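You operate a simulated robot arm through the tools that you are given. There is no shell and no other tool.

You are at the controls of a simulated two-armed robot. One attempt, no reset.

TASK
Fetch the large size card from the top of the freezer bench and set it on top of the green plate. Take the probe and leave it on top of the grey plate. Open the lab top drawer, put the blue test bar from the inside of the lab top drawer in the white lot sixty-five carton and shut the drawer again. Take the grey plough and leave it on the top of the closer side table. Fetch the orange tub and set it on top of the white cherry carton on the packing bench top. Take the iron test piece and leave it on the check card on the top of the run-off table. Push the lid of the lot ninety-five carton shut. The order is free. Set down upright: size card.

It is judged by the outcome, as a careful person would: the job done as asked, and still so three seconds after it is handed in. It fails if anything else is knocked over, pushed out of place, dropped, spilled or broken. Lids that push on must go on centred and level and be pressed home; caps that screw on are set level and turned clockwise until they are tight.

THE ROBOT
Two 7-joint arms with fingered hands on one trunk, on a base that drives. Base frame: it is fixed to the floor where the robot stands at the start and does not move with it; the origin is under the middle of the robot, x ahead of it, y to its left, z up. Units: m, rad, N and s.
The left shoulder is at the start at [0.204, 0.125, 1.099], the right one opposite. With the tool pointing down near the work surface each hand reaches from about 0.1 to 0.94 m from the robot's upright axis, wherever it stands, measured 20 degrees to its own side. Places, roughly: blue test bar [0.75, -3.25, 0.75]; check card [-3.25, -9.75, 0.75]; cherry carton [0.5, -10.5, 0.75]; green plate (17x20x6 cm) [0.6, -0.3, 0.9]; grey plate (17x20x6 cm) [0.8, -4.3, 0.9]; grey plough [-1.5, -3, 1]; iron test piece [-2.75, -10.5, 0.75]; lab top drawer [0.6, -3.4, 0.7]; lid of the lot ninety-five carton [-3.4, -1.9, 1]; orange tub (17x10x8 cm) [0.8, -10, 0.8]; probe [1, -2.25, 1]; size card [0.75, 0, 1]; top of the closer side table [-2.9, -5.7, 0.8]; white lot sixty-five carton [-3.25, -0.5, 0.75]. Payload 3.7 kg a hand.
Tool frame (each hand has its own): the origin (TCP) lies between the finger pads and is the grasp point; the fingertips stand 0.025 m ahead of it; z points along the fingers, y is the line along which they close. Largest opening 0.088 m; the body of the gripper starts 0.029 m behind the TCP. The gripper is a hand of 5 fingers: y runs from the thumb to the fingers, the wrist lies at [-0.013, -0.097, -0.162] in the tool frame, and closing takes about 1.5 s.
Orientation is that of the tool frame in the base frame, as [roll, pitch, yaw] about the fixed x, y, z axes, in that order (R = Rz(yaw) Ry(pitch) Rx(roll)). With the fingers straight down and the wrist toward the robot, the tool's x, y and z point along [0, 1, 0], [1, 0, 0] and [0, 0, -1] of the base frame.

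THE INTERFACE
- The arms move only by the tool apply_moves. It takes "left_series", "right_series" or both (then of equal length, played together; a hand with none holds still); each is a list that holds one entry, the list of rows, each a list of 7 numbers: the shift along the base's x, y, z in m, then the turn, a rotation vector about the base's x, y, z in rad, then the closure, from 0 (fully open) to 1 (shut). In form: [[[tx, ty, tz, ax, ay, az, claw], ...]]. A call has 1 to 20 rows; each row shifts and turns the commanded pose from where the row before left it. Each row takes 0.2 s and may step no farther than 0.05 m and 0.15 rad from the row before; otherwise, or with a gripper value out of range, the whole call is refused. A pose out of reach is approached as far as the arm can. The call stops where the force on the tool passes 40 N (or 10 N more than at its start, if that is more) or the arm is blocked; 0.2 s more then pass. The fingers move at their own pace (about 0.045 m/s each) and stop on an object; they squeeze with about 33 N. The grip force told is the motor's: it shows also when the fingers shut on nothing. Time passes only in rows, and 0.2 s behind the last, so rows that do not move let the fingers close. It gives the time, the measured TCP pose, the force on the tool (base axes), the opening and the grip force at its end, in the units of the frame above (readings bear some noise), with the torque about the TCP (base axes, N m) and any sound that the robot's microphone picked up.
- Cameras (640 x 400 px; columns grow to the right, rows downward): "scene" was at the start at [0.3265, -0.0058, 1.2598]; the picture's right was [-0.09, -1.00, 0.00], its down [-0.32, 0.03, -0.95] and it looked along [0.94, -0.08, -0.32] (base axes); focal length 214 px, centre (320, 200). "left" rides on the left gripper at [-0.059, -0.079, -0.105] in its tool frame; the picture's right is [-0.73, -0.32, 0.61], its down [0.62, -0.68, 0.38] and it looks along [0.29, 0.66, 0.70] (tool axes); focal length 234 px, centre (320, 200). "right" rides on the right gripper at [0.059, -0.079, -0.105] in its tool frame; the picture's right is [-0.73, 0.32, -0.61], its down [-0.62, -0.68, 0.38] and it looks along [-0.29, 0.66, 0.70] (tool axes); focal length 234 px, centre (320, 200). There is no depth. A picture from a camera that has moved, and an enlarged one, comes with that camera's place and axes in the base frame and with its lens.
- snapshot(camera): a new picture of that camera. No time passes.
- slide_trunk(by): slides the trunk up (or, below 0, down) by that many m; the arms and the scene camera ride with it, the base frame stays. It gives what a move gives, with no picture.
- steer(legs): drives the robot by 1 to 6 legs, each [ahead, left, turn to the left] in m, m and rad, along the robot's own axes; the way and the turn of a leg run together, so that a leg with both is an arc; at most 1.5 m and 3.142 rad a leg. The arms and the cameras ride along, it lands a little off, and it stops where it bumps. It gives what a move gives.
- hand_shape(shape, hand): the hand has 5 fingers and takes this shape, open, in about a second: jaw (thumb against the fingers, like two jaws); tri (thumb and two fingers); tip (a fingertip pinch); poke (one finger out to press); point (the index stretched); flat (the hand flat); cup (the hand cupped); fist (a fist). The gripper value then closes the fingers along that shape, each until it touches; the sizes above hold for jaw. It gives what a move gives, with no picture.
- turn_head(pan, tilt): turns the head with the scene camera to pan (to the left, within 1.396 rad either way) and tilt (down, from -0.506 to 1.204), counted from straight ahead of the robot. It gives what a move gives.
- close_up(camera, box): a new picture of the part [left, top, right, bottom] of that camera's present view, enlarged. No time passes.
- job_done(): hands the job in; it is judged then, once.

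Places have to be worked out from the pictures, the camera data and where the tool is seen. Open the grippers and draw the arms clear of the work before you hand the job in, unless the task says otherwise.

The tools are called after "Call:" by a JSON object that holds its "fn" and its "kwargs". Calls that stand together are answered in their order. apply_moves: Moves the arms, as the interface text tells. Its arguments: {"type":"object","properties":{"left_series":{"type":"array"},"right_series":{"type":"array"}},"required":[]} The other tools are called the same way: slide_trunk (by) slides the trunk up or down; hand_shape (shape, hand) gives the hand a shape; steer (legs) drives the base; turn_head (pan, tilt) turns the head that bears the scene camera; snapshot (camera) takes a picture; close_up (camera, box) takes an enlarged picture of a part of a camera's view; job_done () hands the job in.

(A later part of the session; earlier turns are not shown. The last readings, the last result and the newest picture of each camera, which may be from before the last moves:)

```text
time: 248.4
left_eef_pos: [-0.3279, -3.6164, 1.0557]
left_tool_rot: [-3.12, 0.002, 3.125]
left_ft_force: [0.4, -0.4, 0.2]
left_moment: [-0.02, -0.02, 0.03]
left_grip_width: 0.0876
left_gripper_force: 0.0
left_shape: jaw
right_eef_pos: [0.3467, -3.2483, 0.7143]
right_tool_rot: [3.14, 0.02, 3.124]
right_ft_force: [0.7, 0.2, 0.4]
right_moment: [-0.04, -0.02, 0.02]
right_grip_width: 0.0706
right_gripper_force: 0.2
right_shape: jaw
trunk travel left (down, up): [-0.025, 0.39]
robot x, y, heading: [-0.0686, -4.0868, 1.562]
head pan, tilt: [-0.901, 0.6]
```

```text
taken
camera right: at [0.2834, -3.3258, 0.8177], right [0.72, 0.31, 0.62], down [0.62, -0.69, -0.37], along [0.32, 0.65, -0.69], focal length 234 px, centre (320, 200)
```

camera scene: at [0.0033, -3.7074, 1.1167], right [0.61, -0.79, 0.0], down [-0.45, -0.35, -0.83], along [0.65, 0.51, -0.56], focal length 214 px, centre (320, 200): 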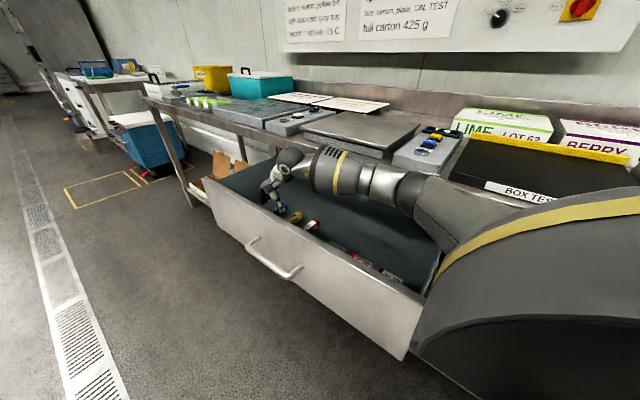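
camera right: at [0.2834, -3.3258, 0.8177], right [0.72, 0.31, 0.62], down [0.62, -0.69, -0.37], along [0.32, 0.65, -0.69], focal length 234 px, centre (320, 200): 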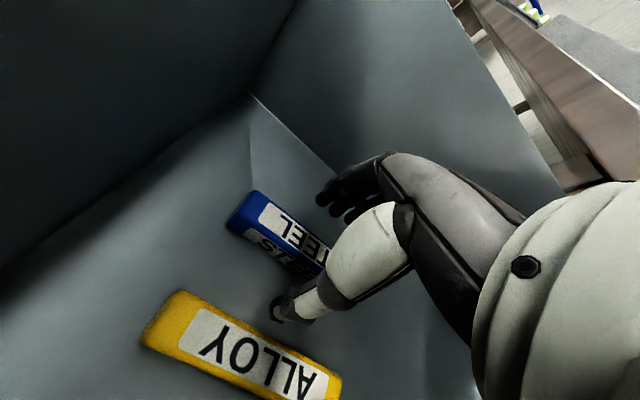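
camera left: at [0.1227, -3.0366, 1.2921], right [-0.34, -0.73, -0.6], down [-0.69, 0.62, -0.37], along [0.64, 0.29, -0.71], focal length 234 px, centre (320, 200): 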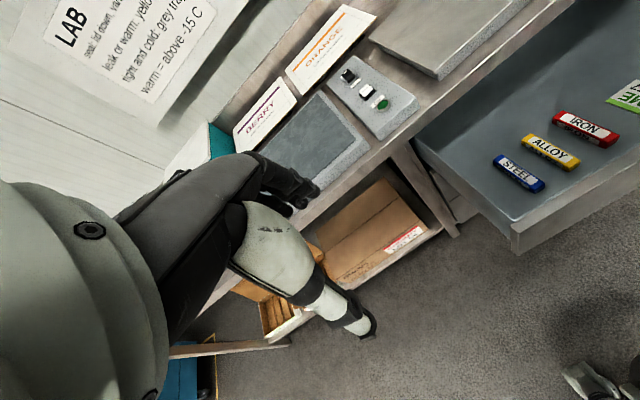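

A little lower, then close on the bar.

Call:
{"fn": "apply_moves", "kwargs": {"right_series": [[[0, 0, -0.006, 0, 0, 0, 0.2], [0, 0, 0, 0, 0, 0, 0.2], [0, 0, 0, 0, 0, 0, 0.5], [0, 0, 0, 0, 0, 0, 0.7], [0, 0, 0, 0, 0, 0, 0.9], [0, 0, 0, 0, 0, 0, 1], [0, 0, 0, 0, 0, 0, 1], [0, 0, 0, 0, 0, 0, 1], [0, 0, 0, 0, 0, 0, 1]]]}}

Call:
{"fn": "snapshot", "kwargs": {"camera": "right"}}

```text
time: 250.4
left_eef_pos: [-0.3275, -3.6154, 1.057]
left_tool_rot: [-3.12, 0.003, 3.124]
left_ft_force: [-0.8, 0.4, -1.0]
left_moment: [-0.02, 0.03, -0.01]
left_grip_width: 0.0877
left_gripper_force: 0.0
left_shape: jaw
right_eef_pos: [0.3458, -3.2479, 0.7082]
right_tool_rot: [3.14, 0.019, 3.124]
right_ft_force: [-0.3, -0.5, -0.1]
right_moment: [-0.01, -0.03, 0.01]
right_grip_width: 0.0183
right_gripper_force: 32.3
right_shape: jaw
trunk travel left (down, up): [-0.025, 0.39]
robot x, y, heading: [-0.0707, -4.0861, 1.565]
head pan, tilt: [-0.901, 0.6]
```

```text
taken
camera right: at [0.2838, -3.3258, 0.812], right [0.72, 0.31, 0.62], down [0.62, -0.69, -0.37], along [0.32, 0.65, -0.69], focal length 234 px, centre (320, 200)
```

right: 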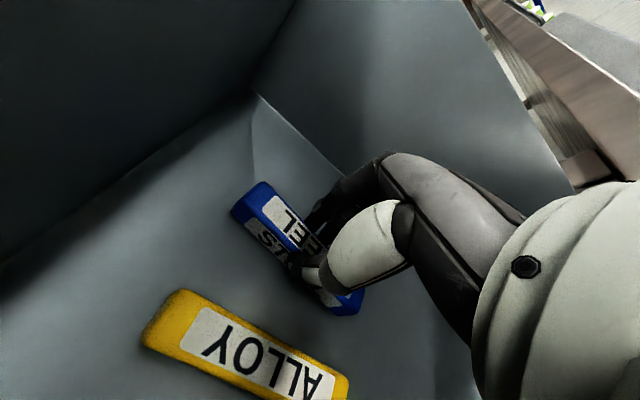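

Gripped at 18 mm. I lift the bar straight up out of the drawer.

Call:
{"fn": "apply_moves", "kwargs": {"right_series": [[[0, 0, 0.02, 0, 0, 0, 1], [0, 0, 0.03, 0, 0, 0, 1], [0, 0, 0.03, 0, 0, 0, 1], [0, 0, 0.03, 0, 0, 0, 1], [0, 0, 0.04, 0, 0, 0, 1], [0, 0, 0.04, 0, 0, 0, 1], [0, 0, 0.04, 0, 0, 0, 1], [0, 0, 0.04, 0, 0, 0, 1], [0, 0, 0, 0, 0, 0, 1]]]}}

Call:
{"fn": "snapshot", "kwargs": {"camera": "right"}}

Call:
{"fn": "snapshot", "kwargs": {"camera": "scene"}}

```text
time: 252.4
left_eef_pos: [-0.3266, -3.6155, 1.0559]
left_tool_rot: [-3.12, 0.003, 3.122]
left_ft_force: [-0.5, 0.0, -0.2]
left_moment: [0.0, -0.03, -0.02]
left_grip_width: 0.0877
left_gripper_force: 0.0
left_shape: jaw
right_eef_pos: [0.3452, -3.2465, 0.9769]
right_tool_rot: [3.141, 0.019, 3.123]
right_ft_force: [0.1, 0.0, -0.4]
right_moment: [0.0, 0.0, 0.01]
right_grip_width: 0.0179
right_gripper_force: 32.7
right_shape: jaw
trunk travel left (down, up): [-0.025, 0.39]
robot x, y, heading: [-0.0699, -4.0866, 1.56]
head pan, tilt: [-0.901, 0.6]
```

```text
taken
camera right: at [0.2828, -3.3242, 1.0799], right [0.72, 0.31, 0.62], down [0.62, -0.69, -0.37], along [0.32, 0.65, -0.69], focal length 234 px, centre (320, 200)
```

right: 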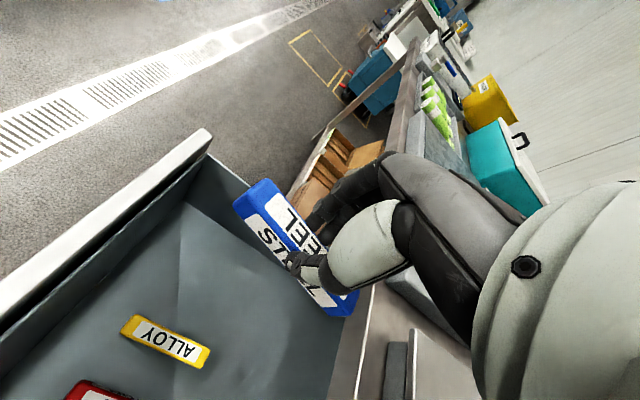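

```text
taken
camera scene: at [0.0034, -3.707, 1.1165], right [0.61, -0.79, 0.0], down [-0.45, -0.35, -0.82], along [0.65, 0.51, -0.57], focal length 214 px, centre (320, 200)
```

scene: 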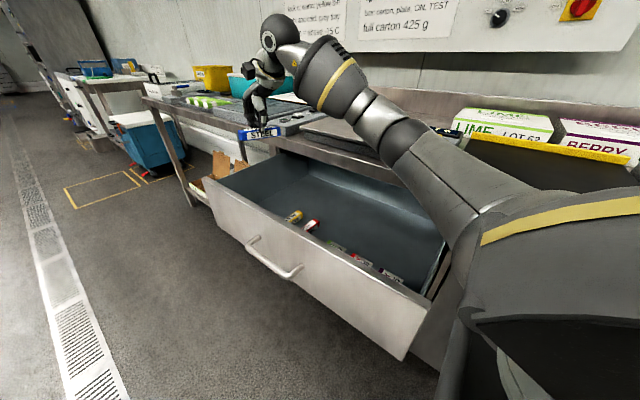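

The blue bar is out. I retract the right hand with it, raise the trunk a little, and drive around to the drawer's front so the free left hand can push it shut.

Call:
{"fn": "apply_moves", "kwargs": {"right_series": [[[0, -0.02, 0.03, 0, 0, 0, 1], [-0.01, -0.03, 0.03, 0, 0, 0, 1], [-0.015, -0.035, 0.03, 0, 0, 0, 1], [-0.015, -0.035, 0.02, 0, 0, 0, 1], [-0.015, -0.035, 0.02, 0, 0, 0, 1], [-0.015, -0.035, 0.02, 0, 0, 0, 1], [-0.015, -0.035, 0.02, 0, 0, 0, 1], [-0.015, -0.035, 0, 0, 0, 0, 1], [-0.015, -0.03, 0, 0, 0, 0, 1], [0, 0, 0, 0, 0, 0, 1]]]}}

Call:
{"fn": "steer", "kwargs": {"legs": [[0, 0.4, 0], [0, 0, -1.56]]}}

Call:
{"fn": "turn_head", "kwargs": {"pan": 0.3, "tilt": 0.6}}

Call:
{"fn": "snapshot", "kwargs": {"camera": "scene"}}

```text
time: 254.7
left_eef_pos: [-0.3282, -3.6152, 1.0557]
left_tool_rot: [-3.118, 0.003, 3.124]
left_ft_force: [0.2, 0.5, 0.4]
left_moment: [-0.02, 0.0, 0.0]
left_grip_width: 0.0875
left_gripper_force: 0.1
left_shape: jaw
right_eef_pos: [0.2321, -3.5326, 1.1381]
right_tool_rot: [3.138, 0.017, 3.125]
right_ft_force: [-0.1, -0.4, -0.1]
right_moment: [-0.01, 0.02, 0.0]
right_grip_width: 0.0181
right_gripper_force: 32.8
right_shape: jaw
right hand out of reach, approached as far as the arm can: row 9
trunk travel left (down, up): [-0.025, 0.39]
robot x, y, heading: [-0.0679, -4.0844, 1.558]
head pan, tilt: [-0.901, 0.6]
```

```text
time: 262.3
left_eef_pos: [0.0185, -3.8162, 1.0557]
left_tool_rot: [-3.119, 0.004, 1.557]
left_ft_force: [0.8, 0.5, 0.5]
left_moment: [0.0, -0.01, 0.01]
left_grip_width: 0.0877
left_gripper_force: 0.2
left_shape: jaw
right_eef_pos: [0.1034, -4.3788, 1.1389]
right_tool_rot: [3.138, 0.018, 1.561]
right_ft_force: [-0.2, -0.5, -1.2]
right_moment: [0.0, 0.03, 0.01]
right_grip_width: 0.0178
right_gripper_force: 33.3
right_shape: jaw
trunk travel left (down, up): [-0.025, 0.39]
robot x, y, heading: [-0.45, -4.0784, -0.009]
head pan, tilt: [-0.901, 0.6]
```

```text
time: 263.7
left_eef_pos: [0.018, -3.8177, 1.0571]
left_tool_rot: [-3.119, 0.002, 1.56]
left_ft_force: [1.4, -0.5, -0.4]
left_moment: [0.03, 0.02, 0.03]
left_grip_width: 0.0878
left_gripper_force: 0.0
left_shape: jaw
right_eef_pos: [0.1027, -4.3776, 1.1388]
right_tool_rot: [3.134, 0.017, 1.561]
right_ft_force: [0.4, 0.6, 0.2]
right_moment: [-0.01, 0.01, 0.06]
right_grip_width: 0.0179
right_gripper_force: 33.4
right_shape: jaw
trunk travel left (down, up): [-0.025, 0.39]
robot x, y, heading: [-0.4514, -4.0777, -0.007]
head pan, tilt: [0.3, 0.6]
```

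```text
taken
camera scene: at [-0.0731, -4.1456, 1.1169], right [-0.77, -0.63, 0.0], down [-0.36, 0.44, -0.83], along [0.52, -0.64, -0.56], focal length 214 px, centre (320, 200)
```

scene: 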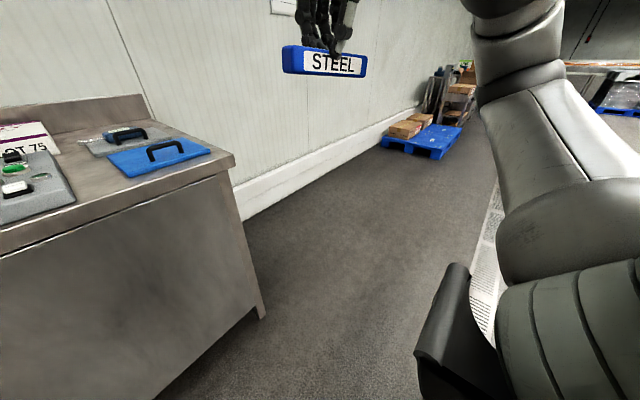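

The head is blocked again by the left wrist. I move the left hand outward, then strafe left in front of the drawer.

Call:
{"fn": "apply_moves", "kwargs": {"left_series": [[[0.01, 0.04, 0.02, 0, 0, 0, 0], [0.01, 0.04, 0.02, 0, 0, 0, 0], [0, 0, 0, 0, 0, 0, 0]]]}}

Call:
{"fn": "steer", "kwargs": {"legs": [[0, 0.42, 0.007]]}}

Call:
{"fn": "turn_head", "kwargs": {"pan": 0.2, "tilt": 0.65}}

Call:
{"fn": "snapshot", "kwargs": {"camera": "scene"}}

```text
time: 264.5
left_eef_pos: [0.0363, -3.7339, 1.0948]
left_tool_rot: [-3.119, 0.003, 1.559]
left_ft_force: [0.6, -0.1, -0.2]
left_moment: [0.03, -0.01, 0.01]
left_grip_width: 0.0875
left_gripper_force: 0.1
left_shape: jaw
right_eef_pos: [0.1044, -4.378, 1.1382]
right_tool_rot: [3.139, 0.017, 1.559]
right_ft_force: [-0.5, 0.0, -0.2]
right_moment: [-0.01, 0.01, -0.01]
right_grip_width: 0.018
right_gripper_force: 32.8
right_shape: jaw
trunk travel left (down, up): [-0.025, 0.39]
robot x, y, heading: [-0.4499, -4.0782, -0.003]
head pan, tilt: [0.3, 0.6]
```

```text
time: 268.7
left_eef_pos: [0.033, -3.3175, 1.0952]
left_tool_rot: [-3.119, 0.004, 1.567]
left_ft_force: [0.7, -1.1, -0.2]
left_moment: [-0.01, 0.02, 0.01]
left_grip_width: 0.0879
left_gripper_force: 0.0
left_shape: jaw
right_eef_pos: [0.1051, -3.9585, 1.1372]
right_tool_rot: [3.137, 0.019, 1.567]
right_ft_force: [-0.3, 0.4, -0.8]
right_moment: [0.0, -0.01, 0.01]
right_grip_width: 0.018
right_gripper_force: 32.6
right_shape: jaw
trunk travel left (down, up): [-0.025, 0.39]
robot x, y, heading: [-0.4479, -3.6627, 0.004]
head pan, tilt: [0.3, 0.6]
```

```text
time: 269.4
left_eef_pos: [0.033, -3.3174, 1.0948]
left_tool_rot: [-3.118, 0.002, 1.567]
left_ft_force: [0.7, -0.8, -0.1]
left_moment: [-0.01, 0.01, -0.01]
left_grip_width: 0.0877
left_gripper_force: 0.0
left_shape: jaw
right_eef_pos: [0.1045, -3.9596, 1.138]
right_tool_rot: [3.14, 0.019, 1.567]
right_ft_force: [-0.3, 0.1, -0.8]
right_moment: [-0.01, -0.02, -0.02]
right_grip_width: 0.0177
right_gripper_force: 33.3
right_shape: jaw
trunk travel left (down, up): [-0.025, 0.39]
robot x, y, heading: [-0.4487, -3.6633, 0.001]
head pan, tilt: [0.201, 0.649]
```

```text
taken
camera scene: at [-0.0712, -3.7287, 1.1178], right [-0.76, -0.65, 0.0], down [-0.36, 0.42, -0.83], along [0.54, -0.63, -0.55], focal length 214 px, centre (320, 200)
```

scene: 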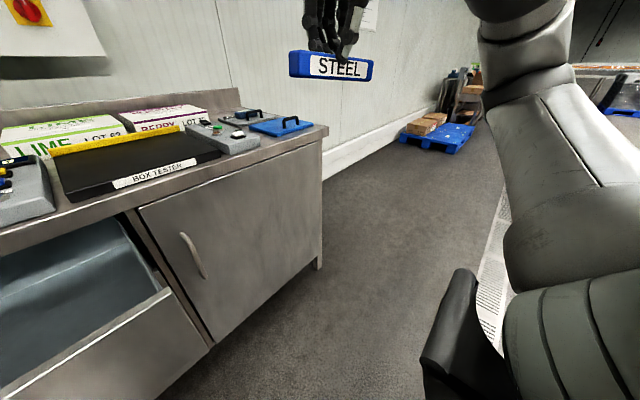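

The head is still stuck looking right. I extend the right hand forward and outward a bit and try again.

Call:
{"fn": "apply_moves", "kwargs": {"right_series": [[[0.03, -0.03, 0.02, 0, 0, 0, 1], [0.03, -0.03, 0.02, 0, 0, 0, 1], [0.0, -0.03, 0.02, 0, 0, 0, 1], [0, 0, 0, 0, 0, 0, 1]]]}}

Call:
{"fn": "turn_head", "kwargs": {"pan": 0.25, "tilt": 0.6}}

Call:
{"fn": "snapshot", "kwargs": {"camera": "scene"}}

```text
time: 270.4
left_eef_pos: [0.0335, -3.3167, 1.0952]
left_tool_rot: [-3.119, 0.004, 1.566]
left_ft_force: [-0.4, 0.4, -0.5]
left_moment: [0.0, 0.01, 0.01]
left_grip_width: 0.0877
left_gripper_force: 0.1
left_shape: jaw
right_eef_pos: [0.1758, -4.0511, 1.1834]
right_tool_rot: [3.135, 0.018, 1.569]
right_ft_force: [-0.6, -0.2, -0.4]
right_moment: [0.0, -0.01, 0.01]
right_grip_width: 0.0181
right_gripper_force: 33.5
right_shape: jaw
right hand out of reach, approached as far as the arm can: row 2, 3
trunk travel left (down, up): [-0.025, 0.39]
robot x, y, heading: [-0.4485, -3.6644, 0.002]
head pan, tilt: [0.201, 0.649]
```

```text
time: 271.0
left_eef_pos: [0.0335, -3.3168, 1.0954]
left_tool_rot: [-3.118, 0.004, 1.566]
left_ft_force: [-0.1, 0.1, 0.8]
left_moment: [-0.04, 0.01, -0.02]
left_grip_width: 0.0875
left_gripper_force: 0.1
left_shape: jaw
right_eef_pos: [0.1762, -4.0514, 1.1826]
right_tool_rot: [3.136, 0.017, 1.57]
right_ft_force: [-0.3, -0.3, -0.4]
right_moment: [0.02, 0.03, -0.05]
right_grip_width: 0.018
right_gripper_force: 33.1
right_shape: jaw
trunk travel left (down, up): [-0.025, 0.39]
robot x, y, heading: [-0.4493, -3.6664, 0.005]
head pan, tilt: [0.25, 0.6]
```

```text
taken
camera scene: at [-0.0708, -3.7286, 1.1181], right [-0.75, -0.66, 0.0], down [-0.36, 0.42, -0.83], along [0.55, -0.63, -0.55], focal length 214 px, centre (320, 200)
```

scene: 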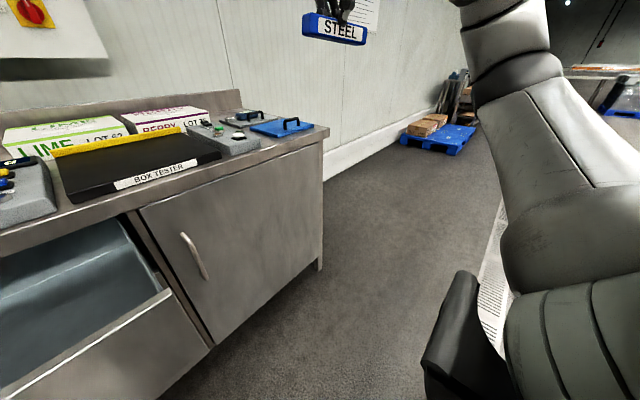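

Still stuck. I raise the trunk back to normal height and retry the head.

Call:
{"fn": "slide_trunk", "kwargs": {"by": 0.12}}

Call:
{"fn": "turn_head", "kwargs": {"pan": 0.2, "tilt": 0.55}}

Call:
{"fn": "snapshot", "kwargs": {"camera": "scene"}}

```text
time: 272.5
left_eef_pos: [0.0349, -3.3172, 1.2139]
left_tool_rot: [-3.116, 0.003, 1.568]
left_ft_force: [-0.7, -0.2, 0.1]
left_moment: [0.0, -0.02, -0.01]
left_grip_width: 0.0876
left_gripper_force: 0.0
left_shape: jaw
right_eef_pos: [0.1769, -4.0504, 1.2987]
right_tool_rot: [-3.14, 0.018, 1.567]
right_ft_force: [0.3, -0.3, -0.4]
right_moment: [0.0, -0.03, -0.04]
right_grip_width: 0.0178
right_gripper_force: 32.6
right_shape: jaw
trunk travel left (down, up): [-0.145, 0.27]
robot x, y, heading: [-0.448, -3.6637, 0.009]
head pan, tilt: [0.25, 0.6]
```

```text
time: 273.1
left_eef_pos: [0.0338, -3.3175, 1.2148]
left_tool_rot: [-3.12, 0.004, 1.567]
left_ft_force: [-0.2, -0.6, -1.0]
left_moment: [0.01, 0.06, 0.01]
left_grip_width: 0.0877
left_gripper_force: 0.0
left_shape: jaw
right_eef_pos: [0.1744, -4.0501, 1.3006]
right_tool_rot: [3.138, 0.019, 1.568]
right_ft_force: [-0.2, 0.3, -0.7]
right_moment: [0.0, 0.02, 0.01]
right_grip_width: 0.0179
right_gripper_force: 33.3
right_shape: jaw
trunk travel left (down, up): [-0.145, 0.27]
robot x, y, heading: [-0.4481, -3.6616, 0.003]
head pan, tilt: [0.201, 0.55]
```

```text
taken
camera scene: at [-0.1499, -3.6437, 1.2627], right [0.2, -0.98, 0.0], down [-0.51, -0.11, -0.85], along [0.83, 0.17, -0.52], focal length 214 px, centre (320, 200)
```

scene: 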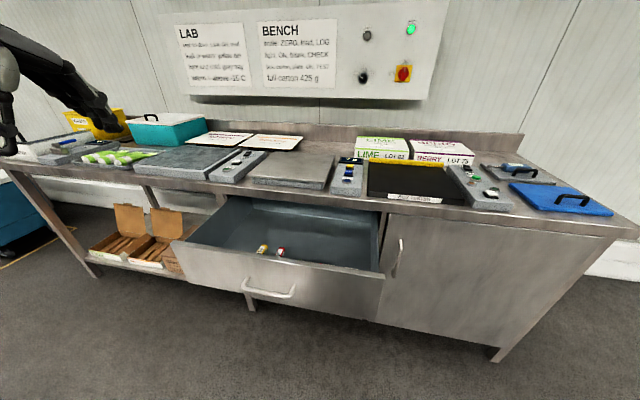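

The head is free. I bring the left hand (closed) down in front of the drawer, above the handle's height.

Call:
{"fn": "apply_moves", "kwargs": {"left_series": [[[0, -0.011, -0.03, 0, 0, 0, 0.5], [0, -0.011, -0.035, 0, 0, 0, 0.8], [0, -0.011, -0.04, 0, 0, 0, 1], [0, -0.011, -0.04, 0, 0, 0, 1], [0, -0.011, -0.04, 0, 0, 0, 1], [0, -0.011, -0.04, 0, 0, 0, 1], [0, -0.011, -0.04, 0, 0, 0, 1], [0, -0.011, -0.04, 0, 0, 0, 1], [0, -0.011, -0.04, 0, 0, 0, 1], [0, -0.011, -0.04, 0, 0, 0, 1], [0, 0, 0, 0, 0, 0, 1]]]}}

Call:
{"fn": "snapshot", "kwargs": {"camera": "scene"}}

Call:
{"fn": "snapshot", "kwargs": {"camera": "left"}}

```text
time: 275.5
left_eef_pos: [0.0609, -3.4077, 0.8377]
left_tool_rot: [-3.121, 0.003, 1.567]
left_ft_force: [-1.5, 0.5, 0.3]
left_moment: [-0.05, 0.01, -0.02]
left_grip_width: 0.0
left_gripper_force: 33.0
left_shape: jaw
left hand out of reach, approached as far as the arm can: row 5, 6, 7
right_eef_pos: [0.1747, -4.0505, 1.3009]
right_tool_rot: [3.136, 0.017, 1.567]
right_ft_force: [0.0, 0.5, -0.1]
right_moment: [0.04, -0.03, 0.02]
right_grip_width: 0.0178
right_gripper_force: 33.1
right_shape: jaw
trunk travel left (down, up): [-0.145, 0.27]
robot x, y, heading: [-0.4528, -3.6605, 0.006]
head pan, tilt: [0.201, 0.55]
```

```text
taken
camera scene: at [-0.1503, -3.6437, 1.2629], right [0.2, -0.98, 0.0], down [-0.51, -0.11, -0.85], along [0.83, 0.17, -0.52], focal length 214 px, centre (320, 200)
```

scene: 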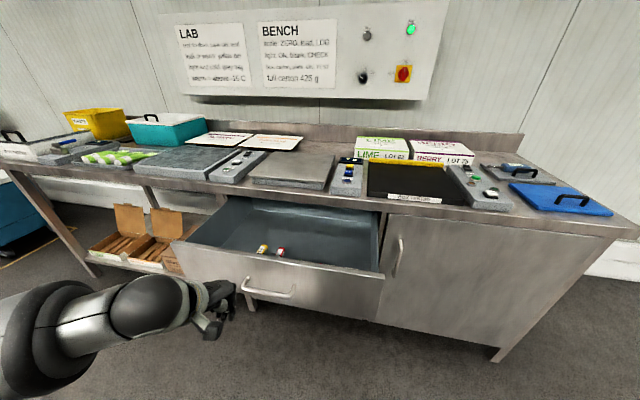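

```text
taken
camera left: at [-0.0158, -3.4662, 0.9442], right [-0.34, -0.73, -0.6], down [-0.69, 0.63, -0.37], along [0.64, 0.29, -0.71], focal length 234 px, centre (320, 200)
```

left: 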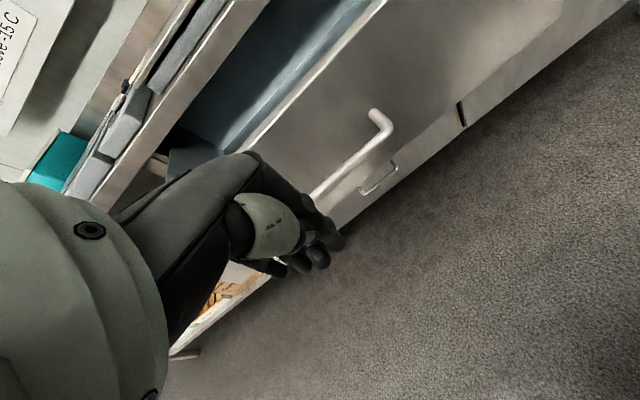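

The left hand is just in front. I lower slightly and push the panel forward.

Call:
{"fn": "apply_moves", "kwargs": {"left_series": [[[0, -0.01, -0.02, 0, 0, 0, 1], [0.02, -0.01, -0.006, 0, 0, 0, 1], [0.03, 0, 0, 0, 0, 0, 1], [0.03, 0, 0, 0, 0, 0, 1], [0.03, 0, 0, 0, 0, 0, 1], [0.03, 0, 0, 0, 0, 0, 1], [0.03, 0, 0, 0, 0, 0, 1], [0, 0, 0, 0, 0, 0, 1]]]}}

Call:
{"fn": "snapshot", "kwargs": {"camera": "scene"}}

```text
time: 277.3
left_eef_pos: [0.2336, -3.4289, 0.8101]
left_tool_rot: [-3.12, 0.003, 1.567]
left_ft_force: [-0.1, -0.1, 0.2]
left_moment: [-0.02, 0.02, 0.01]
left_grip_width: 0.0001
left_gripper_force: 33.0
left_shape: jaw
right_eef_pos: [0.1742, -4.0505, 1.301]
right_tool_rot: [3.137, 0.017, 1.567]
right_ft_force: [0.0, -0.1, -1.1]
right_moment: [0.01, 0.01, -0.02]
right_grip_width: 0.0176
right_gripper_force: 32.9
right_shape: jaw
trunk travel left (down, up): [-0.145, 0.27]
robot x, y, heading: [-0.4499, -3.6643, 0.009]
head pan, tilt: [0.201, 0.55]
```

```text
taken
camera scene: at [-0.1502, -3.6436, 1.2628], right [0.2, -0.98, 0.0], down [-0.51, -0.11, -0.85], along [0.83, 0.17, -0.52], focal length 214 px, centre (320, 200)
```

scene: 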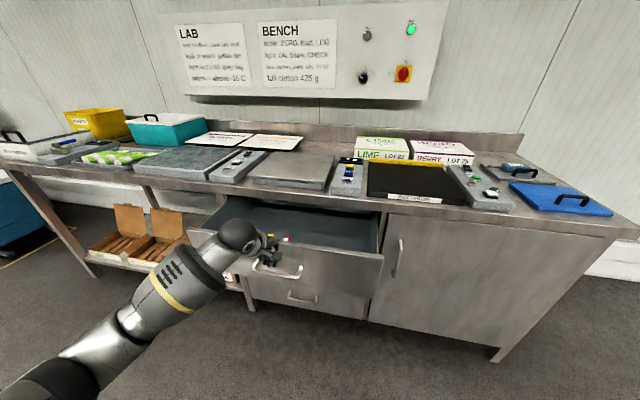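

The drawer is sliding in. I tilt the fingers forward so that the fingertips lead (keeping the knuckles clear of the bench edge) and keep pushing.

Call:
{"fn": "apply_moves", "kwargs": {"left_series": [[[0.02, 0, 0, 0, -0.1, 0, 1], [0.02, 0, 0, 0, -0.1, 0, 1], [0.02, 0, 0, 0, -0.1, 0, 1], [0.02, 0, 0, 0, -0.1, 0, 1], [0.02, 0, 0, 0, 0, 0, 1], [0.02, 0, 0, 0, 0, 0, 1], [0, 0, 0, 0, 0, 0, 1]]]}}

Call:
{"fn": "snapshot", "kwargs": {"camera": "scene"}}

```text
time: 278.9
left_eef_pos: [0.3545, -3.431, 0.8114]
left_tool_rot: [2.762, 0.002, 1.566]
left_ft_force: [-0.4, -0.1, 0.0]
left_moment: [-0.04, -0.01, -0.01]
left_grip_width: 0.0
left_gripper_force: 33.3
left_shape: jaw
right_eef_pos: [0.1749, -4.0496, 1.3014]
right_tool_rot: [3.137, 0.02, 1.567]
right_ft_force: [-0.4, 0.7, -0.5]
right_moment: [-0.03, -0.02, 0.01]
right_grip_width: 0.0177
right_gripper_force: 33.1
right_shape: jaw
trunk travel left (down, up): [-0.145, 0.27]
robot x, y, heading: [-0.4493, -3.6676, 0.001]
head pan, tilt: [0.201, 0.55]
```

```text
taken
camera scene: at [-0.1501, -3.6436, 1.2628], right [0.2, -0.98, 0.0], down [-0.51, -0.11, -0.85], along [0.83, 0.17, -0.52], focal length 214 px, centre (320, 200)
```

scene: 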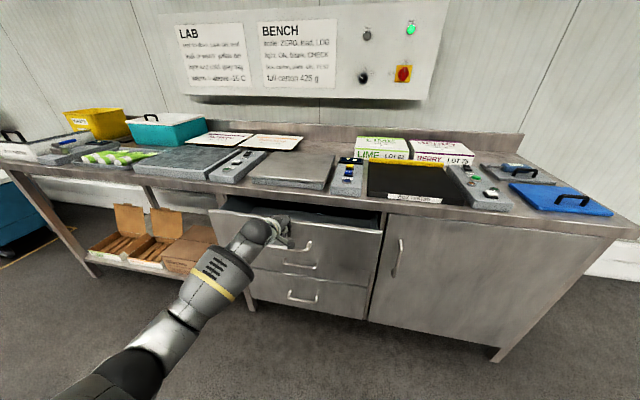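

Nearly closed; about 0.1 m remains. I drive ahead 0.06 m with the arm held, then finish with the arm.

Call:
{"fn": "steer", "kwargs": {"legs": [[0.06, 0, 0]]}}

Call:
{"fn": "close_up", "kwargs": {"camera": "scene", "box": [180, 180, 400, 320]}}

Call:
{"fn": "snapshot", "kwargs": {"camera": "left"}}

```text
time: 279.9
left_eef_pos: [0.4146, -3.43, 0.8105]
left_tool_rot: [2.764, 0.002, 1.567]
left_ft_force: [0.3, -0.8, 0.3]
left_moment: [0.0, -0.01, 0.02]
left_grip_width: 0.0
left_gripper_force: 33.0
left_shape: jaw
right_eef_pos: [0.2366, -4.0503, 1.3002]
right_tool_rot: [3.139, 0.016, 1.569]
right_ft_force: [0.8, -0.2, -1.1]
right_moment: [-0.01, 0.01, -0.01]
right_grip_width: 0.0176
right_gripper_force: 33.5
right_shape: jaw
trunk travel left (down, up): [-0.145, 0.27]
robot x, y, heading: [-0.3882, -3.6641, 0.0]
head pan, tilt: [0.201, 0.55]
```

```text
2.86 times, centred on (290, 250) of scene
camera zoom: at [-0.0884, -3.6433, 1.2625], right [0.2, -0.98, 0.0], down [-0.51, -0.11, -0.85], along [0.83, 0.17, -0.52], focal length 613 px, centre (406, 57)
```

zoom: 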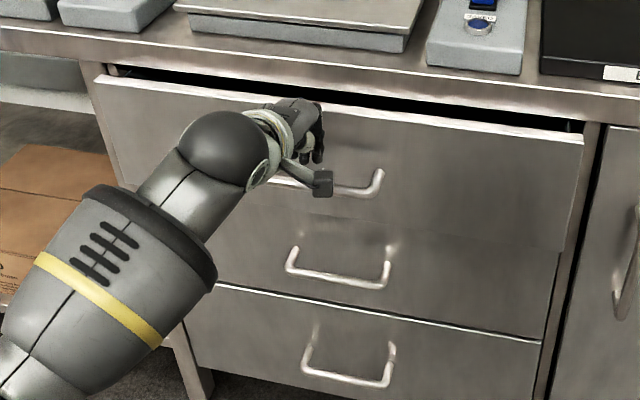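

```text
taken
camera left: at [0.3031, -3.4883, 0.8789], right [-0.08, -0.73, -0.68], down [-0.49, 0.63, -0.61], along [0.87, 0.29, -0.41], focal length 234 px, centre (320, 200)
```

left: 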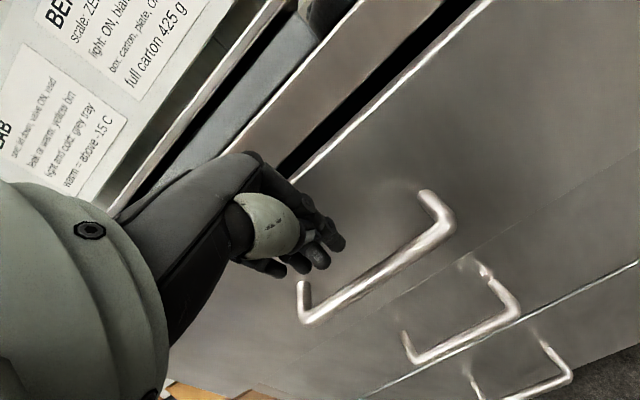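

About 5 cm left. I tilt a bit more and push the rest in small steps, watching for the end stop.

Call:
{"fn": "apply_moves", "kwargs": {"left_series": [[[0.005, 0, 0, 0, -0.1, 0, 1], [0.01, 0, 0, 0, -0.1, 0, 1], [0.01, 0, 0, 0, 0, 0, 1], [0.01, 0, 0, 0, 0, 0, 1], [0.005, 0, 0, 0, 0, 0, 1], [0, 0, 0, 0, 0, 0, 1]]]}}

Call:
{"fn": "close_up", "kwargs": {"camera": "scene", "box": [180, 180, 400, 320]}}

Call:
{"fn": "snapshot", "kwargs": {"camera": "left"}}

```text
time: 281.3
left_eef_pos: [0.4564, -3.4292, 0.8122]
left_tool_rot: [2.564, 0.001, 1.566]
left_ft_force: [-0.2, -0.2, 0.0]
left_moment: [-0.01, 0.02, 0.0]
left_grip_width: 0.0002
left_gripper_force: 33.1
left_shape: jaw
right_eef_pos: [0.2361, -4.0488, 1.3]
right_tool_rot: [3.138, 0.019, 1.568]
right_ft_force: [0.6, 0.0, -0.9]
right_moment: [0.04, -0.03, -0.03]
right_grip_width: 0.0179
right_gripper_force: 33.2
right_shape: jaw
trunk travel left (down, up): [-0.145, 0.27]
robot x, y, heading: [-0.3856, -3.663, 0.007]
head pan, tilt: [0.201, 0.55]
```

```text
2.86 times, centred on (290, 250) of scene
camera zoom: at [-0.0893, -3.6432, 1.2627], right [0.2, -0.98, 0.0], down [-0.51, -0.11, -0.85], along [0.83, 0.17, -0.52], focal length 613 px, centre (406, 57)
```

zoom: 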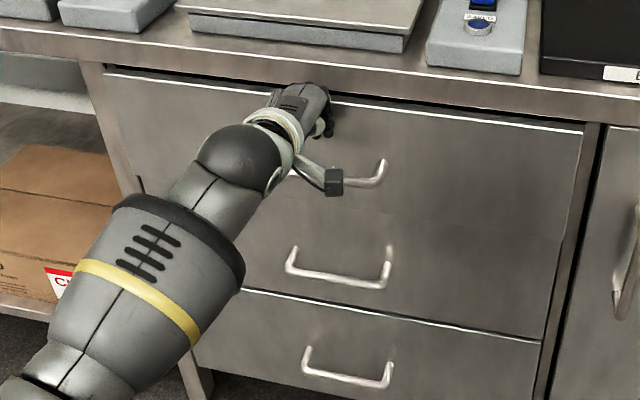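

```text
taken
camera left: at [0.3325, -3.4875, 0.8569], right [0.06, -0.73, -0.68], down [-0.36, 0.62, -0.69], along [0.93, 0.29, -0.22], focal length 234 px, centre (320, 200)
```

left: 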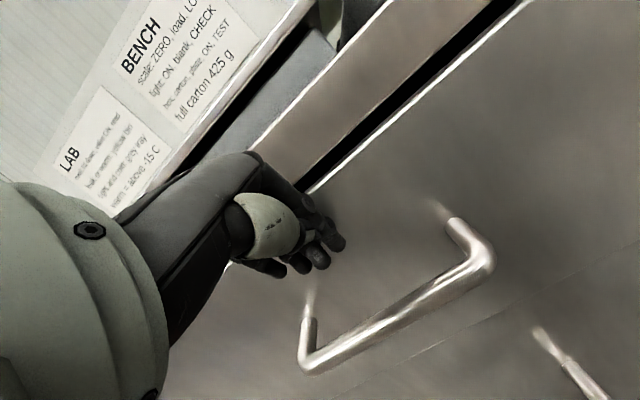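

Nearly flush. I continue in 5 mm steps until I feel the stop.

Call:
{"fn": "apply_moves", "kwargs": {"left_series": [[[0.005, 0, 0, 0, 0, 0, 1], [0.005, 0, 0, 0, 0, 0, 1], [0.005, 0, 0, 0, 0, 0, 1], [0, 0, 0, 0, 0, 0, 1]]]}}

Call:
{"fn": "snapshot", "kwargs": {"camera": "left"}}

```text
time: 282.3
left_eef_pos: [0.4698, -3.4297, 0.8137]
left_tool_rot: [2.565, -0.001, 1.568]
left_ft_force: [-1.8, 1.3, 0.4]
left_moment: [-0.01, 0.0, 0.01]
left_grip_width: 0.0
left_gripper_force: 32.3
left_shape: jaw
right_eef_pos: [0.2359, -4.0491, 1.3005]
right_tool_rot: [3.138, 0.018, 1.567]
right_ft_force: [-0.9, 0.3, -0.7]
right_moment: [-0.02, 0.01, -0.02]
right_grip_width: 0.0178
right_gripper_force: 32.8
right_shape: jaw
trunk travel left (down, up): [-0.145, 0.27]
robot x, y, heading: [-0.3903, -3.6617, 0.004]
head pan, tilt: [0.201, 0.55]
```

```text
taken
camera left: at [0.3463, -3.4878, 0.8567], right [0.06, -0.73, -0.68], down [-0.36, 0.62, -0.69], along [0.93, 0.29, -0.22], focal length 234 px, centre (320, 200)
```

left: 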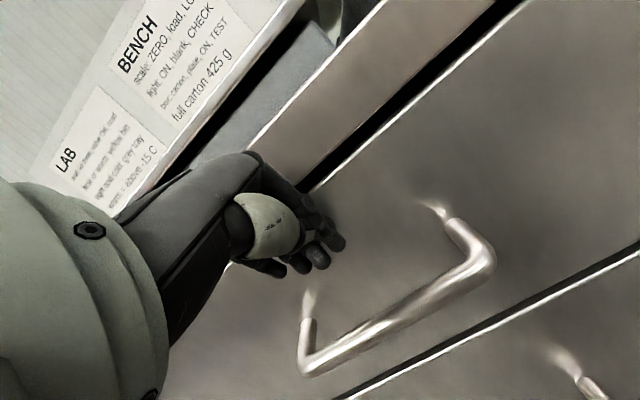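

The seam with the drawer below is now visible, so it's flush. One small extra push to confirm the stop.

Call:
{"fn": "apply_moves", "kwargs": {"left_series": [[[0.004, 0, 0, 0, 0, 0, 1], [0.003, 0, 0, 0, 0, 0, 1], [0, 0, 0, 0, 0, 0, 1]]]}}

```text
time: 283.1
left_eef_pos: [0.473, -3.4303, 0.8156]
left_tool_rot: [2.566, 0.001, 1.565]
left_ft_force: [-33.9, -0.6, 4.1]
left_moment: [0.01, 0.07, 0.11]
left_grip_width: 0.0002
left_gripper_force: 33.0
left_shape: jaw
right_eef_pos: [0.2323, -4.0503, 1.3015]
right_tool_rot: [3.135, 0.017, 1.569]
right_ft_force: [-0.4, 0.3, -1.0]
right_moment: [-0.03, 0.0, 0.0]
right_grip_width: 0.0175
right_gripper_force: 33.2
right_shape: jaw
trunk travel left (down, up): [-0.145, 0.27]
robot x, y, heading: [-0.3885, -3.6636, 0.007]
head pan, tilt: [0.201, 0.55]
```

The force rose to 34 N at the end stop: the drawer is shut. I withdraw the left hand and check.

Call:
{"fn": "apply_moves", "kwargs": {"left_series": [[[-0.02, 0, 0, 0, 0, 0, 1], [-0.04, 0, 0, 0, 0, 0, 1], [-0.04, 0, 0, 0, 0.1, 0, 1], [-0.04, 0, 0.01, 0, 0.1, 0, 0.8], [-0.04, 0.01, 0.03, 0, 0.1, 0, 0.4], [-0.03, 0.01, 0.03, 0, 0.1, 0, 0], [-0.03, 0.02, 0.035, 0, 0.1, 0, 0], [0, 0.02, 0.04, 0, 0.08, 0, 0], [0, 0.02, 0.04, 0, 0, 0, 0], [0, 0.02, 0.04, 0, 0, 0, 0], [0, 0.02, 0.04, 0, 0, 0, 0], [0, 0.0, 0.04, 0, 0, 0, 0], [0, 0, 0, 0, 0, 0, 0]]]}}

Call:
{"fn": "snapshot", "kwargs": {"camera": "scene"}}

```text
refused: row 5 steps farther than a row can; nothing moved
```

```text
taken
camera scene: at [-0.0933, -3.6433, 1.2637], right [0.2, -0.98, 0.0], down [-0.51, -0.11, -0.85], along [0.84, 0.17, -0.52], focal length 214 px, centre (320, 200)
```

scene: 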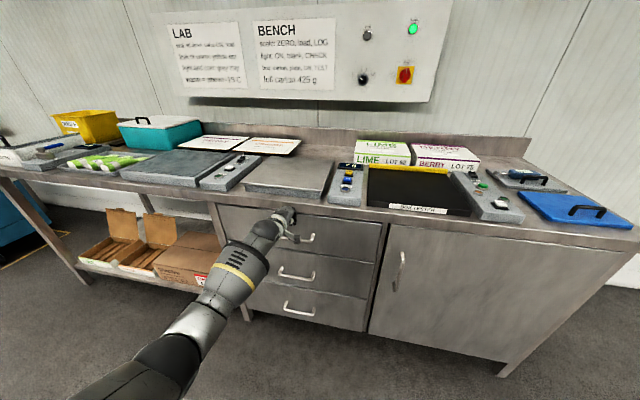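

Drawer is shut. I withdraw the hand with smaller steps.

Call:
{"fn": "apply_moves", "kwargs": {"left_series": [[[-0.02, 0, 0, 0, 0, 0, 1], [-0.04, 0, 0, 0, 0, 0, 1], [-0.04, 0, 0, 0, 0.1, 0, 1], [-0.04, 0, 0.01, 0, 0.1, 0, 0.8], [-0.03, 0.01, 0.03, 0, 0.1, 0, 0.4], [-0.03, 0.01, 0.03, 0, 0.1, 0, 0], [-0.02, 0.02, 0.035, 0, 0.1, 0, 0], [0, 0.02, 0.04, 0, 0.08, 0, 0], [0, 0.02, 0.04, 0, 0, 0, 0], [0, 0.02, 0.04, 0, 0, 0, 0], [0, 0.02, 0.04, 0, 0, 0, 0], [0, 0.0, 0.04, 0, 0, 0, 0], [0, 0, 0, 0, 0, 0, 0]]]}}

Call:
{"fn": "snapshot", "kwargs": {"camera": "scene"}}

```text
time: 285.9
left_eef_pos: [0.2574, -3.3074, 1.1199]
left_tool_rot: [-3.139, 0.003, 1.568]
left_ft_force: [1.0, -0.4, -1.3]
left_moment: [0.02, -0.01, 0.0]
left_grip_width: 0.0875
left_gripper_force: 0.0
left_shape: jaw
right_eef_pos: [0.2365, -4.0502, 1.2988]
right_tool_rot: [3.137, 0.019, 1.57]
right_ft_force: [0.0, 0.0, -0.1]
right_moment: [-0.02, 0.02, 0.03]
right_grip_width: 0.0179
right_gripper_force: 33.4
right_shape: jaw
trunk travel left (down, up): [-0.145, 0.27]
robot x, y, heading: [-0.3935, -3.6652, 0.009]
head pan, tilt: [0.201, 0.55]
```

```text
taken
camera scene: at [-0.0887, -3.6431, 1.2624], right [0.2, -0.98, 0.0], down [-0.51, -0.11, -0.85], along [0.83, 0.17, -0.52], focal length 214 px, centre (320, 200)
```

scene: 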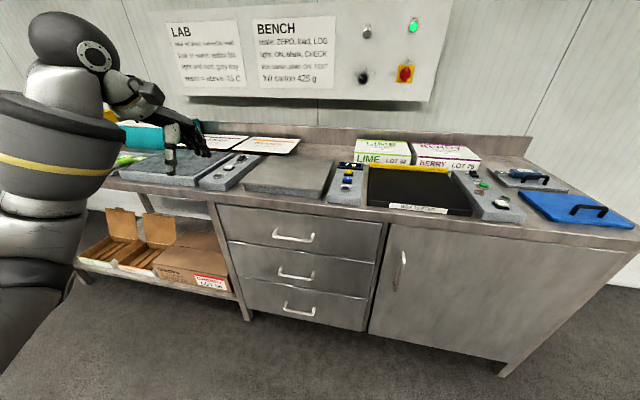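

Drawer closed, all well. Next I turn around to look at the centre table and the far side (plough, cartons), keeping the bar in the right hand.

Call:
{"fn": "steer", "kwargs": {"legs": [[0, 0, 1.57], [0, 0, 1.2]]}}

Call:
{"fn": "turn_head", "kwargs": {"pan": 0.0, "tilt": 0.35}}

Call:
{"fn": "snapshot", "kwargs": {"camera": "scene"}}

```text
time: 293.1
left_eef_pos: [-1.1205, -3.768, 1.1194]
left_tool_rot: [-3.139, 0.004, -1.939]
left_ft_force: [-0.3, 0.1, -0.5]
left_moment: [0.01, -0.02, -0.01]
left_grip_width: 0.0874
left_gripper_force: 0.0
left_shape: jaw
right_eef_pos: [-0.8361, -3.0836, 1.2994]
right_tool_rot: [3.139, 0.018, -1.938]
right_ft_force: [-0.7, 0.2, -0.7]
right_moment: [0.01, 0.0, -0.03]
right_grip_width: 0.0172
right_gripper_force: 33.2
right_shape: jaw
trunk travel left (down, up): [-0.145, 0.27]
robot x, y, heading: [-0.3903, -3.6652, 2.783]
head pan, tilt: [0.201, 0.55]
```

```text
time: 293.9
left_eef_pos: [-1.1207, -3.7678, 1.1188]
left_tool_rot: [-3.139, 0.002, -1.939]
left_ft_force: [-0.7, -0.6, 0.3]
left_moment: [-0.02, -0.02, -0.02]
left_grip_width: 0.0876
left_gripper_force: 0.0
left_shape: jaw
right_eef_pos: [-0.8363, -3.0825, 1.3006]
right_tool_rot: [3.139, 0.018, -1.937]
right_ft_force: [-0.8, 0.1, -0.9]
right_moment: [-0.03, 0.02, -0.02]
right_grip_width: 0.0175
right_gripper_force: 32.7
right_shape: jaw
trunk travel left (down, up): [-0.145, 0.27]
robot x, y, heading: [-0.3917, -3.6629, 2.782]
head pan, tilt: [0.0, 0.351]
```

```text
taken
camera scene: at [-0.6741, -3.555, 1.2809], right [0.35, 0.94, 0.0], down [0.32, -0.12, -0.94], along [-0.88, 0.33, -0.34], focal length 214 px, centre (320, 200)
```

scene: 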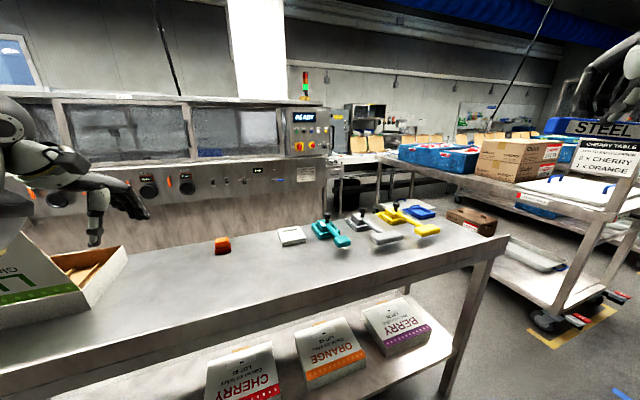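

The centre table holds several coloured tools — the grey one is likely the grey plough. I zoom in.

Call:
{"fn": "close_up", "kwargs": {"camera": "scene", "box": [200, 180, 480, 280]}}

Call:
{"fn": "close_up", "kwargs": {"camera": "scene", "box": [320, 190, 460, 270]}}

```text
2.29 times, centred on (340, 230) of scene
camera zoom: at [-0.6741, -3.555, 1.2809], right [0.35, 0.94, 0.0], down [0.32, -0.12, -0.94], along [-0.88, 0.33, -0.34], focal length 490 px, centre (274, 131)
```

zoom: 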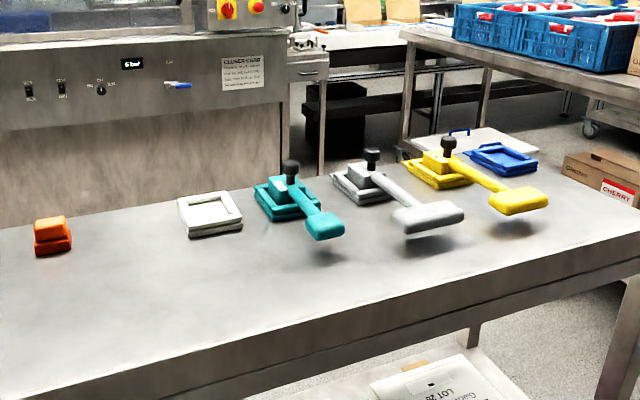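

```text
4.57 times, centred on (390, 230) of scene
camera zoom: at [-0.6741, -3.555, 1.2809], right [0.35, 0.94, 0.0], down [0.32, -0.12, -0.94], along [-0.88, 0.33, -0.34], focal length 980 px, centre (0, 63)
```

zoom: 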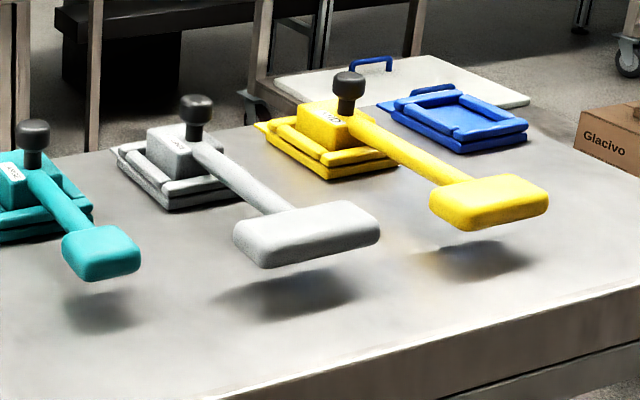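

The grey plough sits in its grey dock with a knob on top. I deliver the blue bar first: turn north, drive up the aisle to y≈−0.8, and then look west.

Call:
{"fn": "steer", "kwargs": {"legs": [[0, 0, -1.21], [1.45, 0, 0], [1.4, 0, 0]]}}

Call:
{"fn": "turn_head", "kwargs": {"pan": 1.1, "tilt": 0.3}}

Call:
{"fn": "snapshot", "kwargs": {"camera": "scene"}}

```text
time: 310.5
left_eef_pos: [-0.6346, -0.2198, 1.1191]
left_tool_rot: [-3.14, 0.003, 3.114]
left_ft_force: [0.1, 0.2, 0.1]
left_moment: [-0.02, 0.0, 0.02]
left_grip_width: 0.0877
left_gripper_force: 0.0
left_shape: jaw
right_eef_pos: [0.1084, -0.2612, 1.2999]
right_tool_rot: [3.138, 0.018, 3.116]
right_ft_force: [-0.1, -0.2, -0.4]
right_moment: [-0.02, 0.04, 0.0]
right_grip_width: 0.0173
right_gripper_force: 32.8
right_shape: jaw
trunk travel left (down, up): [-0.145, 0.27]
robot x, y, heading: [-0.2955, -0.8704, 1.551]
head pan, tilt: [0.0, 0.351]
```

```text
time: 311.8
left_eef_pos: [-0.6341, -0.22, 1.1189]
left_tool_rot: [-3.139, 0.003, 3.115]
left_ft_force: [-0.4, -0.4, 0.2]
left_moment: [0.02, 0.02, 0.01]
left_grip_width: 0.0874
left_gripper_force: 0.0
left_shape: jaw
right_eef_pos: [0.1081, -0.2606, 1.3002]
right_tool_rot: [3.137, 0.017, 3.115]
right_ft_force: [0.4, -0.7, -1.0]
right_moment: [-0.03, -0.03, 0.01]
right_grip_width: 0.0173
right_gripper_force: 32.8
right_shape: jaw
trunk travel left (down, up): [-0.145, 0.27]
robot x, y, heading: [-0.2935, -0.8786, 1.55]
head pan, tilt: [1.1, 0.3]
```

```text
taken
camera scene: at [-0.3706, -0.6171, 1.2857], right [0.47, 0.88, 0.0], down [0.26, -0.14, -0.96], along [-0.84, 0.45, -0.3], focal length 214 px, centre (320, 200)
```

scene: 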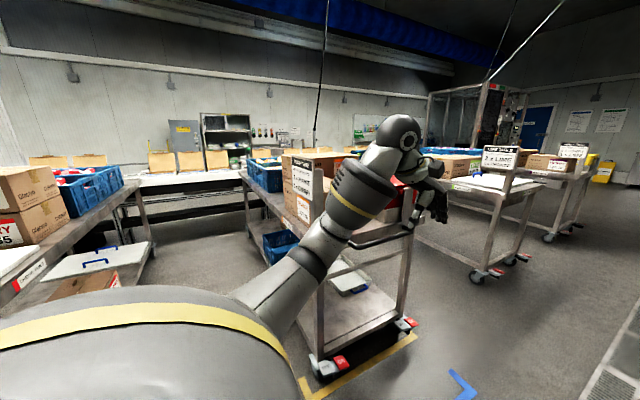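

I see trolleys with a gap leading west (between corners at (−1.12, −1.34) and (−1.14, −0.21)). I turn to face west and inspect.

Call:
{"fn": "steer", "kwargs": {"legs": [[0, 0, 1.59]]}}

Call:
{"fn": "turn_head", "kwargs": {"pan": 0.0, "tilt": 0.35}}

Call:
{"fn": "snapshot", "kwargs": {"camera": "scene"}}

```text
time: 316.0
left_eef_pos: [-0.9535, -1.205, 1.1194]
left_tool_rot: [-3.14, 0.004, -1.617]
left_ft_force: [-0.3, -0.2, 0.1]
left_moment: [0.01, 0.01, -0.02]
left_grip_width: 0.0875
left_gripper_force: 0.0
left_shape: jaw
right_eef_pos: [-0.9006, -0.4645, 1.3007]
right_tool_rot: [3.138, 0.019, -1.614]
right_ft_force: [0.2, 0.4, -0.5]
right_moment: [0.02, -0.02, -0.01]
right_grip_width: 0.0172
right_gripper_force: 33.2
right_shape: jaw
trunk travel left (down, up): [-0.145, 0.27]
robot x, y, heading: [-0.288, -0.8747, 3.102]
head pan, tilt: [1.1, 0.3]
```

```text
time: 317.3
left_eef_pos: [-0.9527, -1.2039, 1.1196]
left_tool_rot: [-3.14, 0.004, -1.619]
left_ft_force: [0.7, -1.1, -0.4]
left_moment: [0.01, -0.01, -0.03]
left_grip_width: 0.0875
left_gripper_force: 0.0
left_shape: jaw
right_eef_pos: [-0.901, -0.4645, 1.2999]
right_tool_rot: [3.138, 0.018, -1.617]
right_ft_force: [0.0, -0.2, -0.5]
right_moment: [-0.03, -0.01, -0.03]
right_grip_width: 0.0173
right_gripper_force: 32.9
right_shape: jaw
trunk travel left (down, up): [-0.145, 0.27]
robot x, y, heading: [-0.2946, -0.8748, 3.105]
head pan, tilt: [0.0, 0.351]
```

```text
taken
camera scene: at [-0.5972, -0.8612, 1.2809], right [0.04, 1.0, 0.0], down [0.34, -0.01, -0.94], along [-0.94, 0.04, -0.34], focal length 214 px, centre (320, 200)
```

scene: 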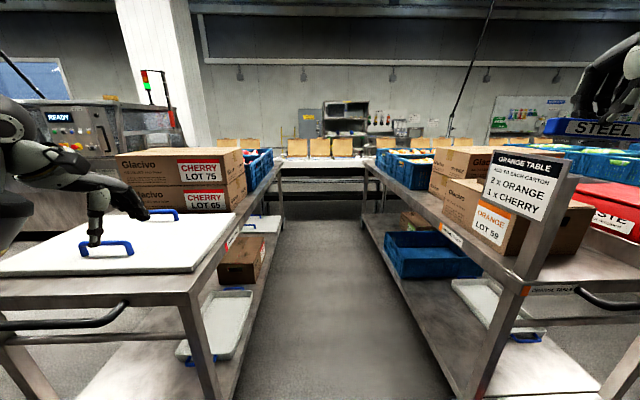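

The corridor between the trolleys is ≈0.91 m wide (y −1.19 to −0.28), leading to the far bench. I tuck both hands inward and up first, then check the elbows.

Call:
{"fn": "apply_moves", "kwargs": {"left_series": [[[0.02, 0.03, 0.03, 0, 0, 0, 0], [0.02, 0.03, 0.03, 0, 0, 0, 0], [0.02, 0.03, 0.03, 0, 0, 0, 0], [0.02, 0.03, 0.03, 0, 0, 0, 0], [0.01, 0.01, 0.02, 0, 0, 0, 0], [0, 0, 0, 0, 0, 0, 0]]], "right_series": [[[0.02, -0.03, 0, 0, 0, 0, 1], [0.02, -0.03, 0, 0, 0, 0, 1], [0.02, -0.03, 0, 0, 0, 0, 1], [0, -0.02, 0, 0, 0, 0, 1], [0, 0, 0, 0, 0, 0, 1], [0, 0, 0, 0, 0, 0, 1]]]}}

Call:
{"fn": "turn_head", "kwargs": {"pan": 0.9, "tilt": 0.5}}

Call:
{"fn": "snapshot", "kwargs": {"camera": "scene"}}

```text
time: 318.7
left_eef_pos: [-0.8622, -1.0737, 1.2579]
left_tool_rot: [-3.139, 0.003, -1.616]
left_ft_force: [-0.4, 0.0, 0.3]
left_moment: [-0.01, -0.01, -0.02]
left_grip_width: 0.0874
left_gripper_force: 0.1
left_shape: jaw
right_eef_pos: [-0.8419, -0.5751, 1.3013]
right_tool_rot: [3.139, 0.02, -1.617]
right_ft_force: [-0.1, 0.4, -0.2]
right_moment: [0.01, -0.02, 0.01]
right_grip_width: 0.0176
right_gripper_force: 32.8
right_shape: jaw
trunk travel left (down, up): [-0.145, 0.27]
robot x, y, heading: [-0.2928, -0.8784, 3.107]
head pan, tilt: [0.0, 0.351]
```

```text
time: 319.9
left_eef_pos: [-0.8628, -1.0739, 1.2584]
left_tool_rot: [-3.14, 0.003, -1.618]
left_ft_force: [-0.1, 0.0, -0.1]
left_moment: [-0.02, 0.01, -0.03]
left_grip_width: 0.0879
left_gripper_force: 0.0
left_shape: jaw
right_eef_pos: [-0.8415, -0.5752, 1.3023]
right_tool_rot: [3.137, 0.018, -1.618]
right_ft_force: [-0.3, -0.1, -0.7]
right_moment: [0.04, 0.01, 0.02]
right_grip_width: 0.0173
right_gripper_force: 32.9
right_shape: jaw
trunk travel left (down, up): [-0.145, 0.27]
robot x, y, heading: [-0.2908, -0.8742, 3.099]
head pan, tilt: [0.901, 0.499]
```

```text
taken
camera scene: at [-0.5634, -0.9337, 1.2673], right [-0.76, 0.65, 0.0], down [0.31, 0.36, -0.88], along [-0.57, -0.67, -0.48], focal length 214 px, centre (320, 200)
```

scene: 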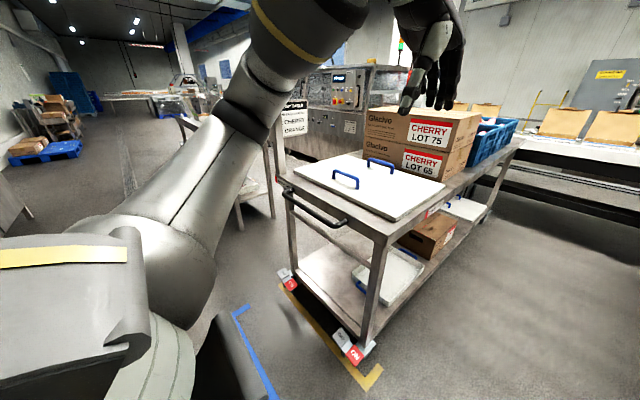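

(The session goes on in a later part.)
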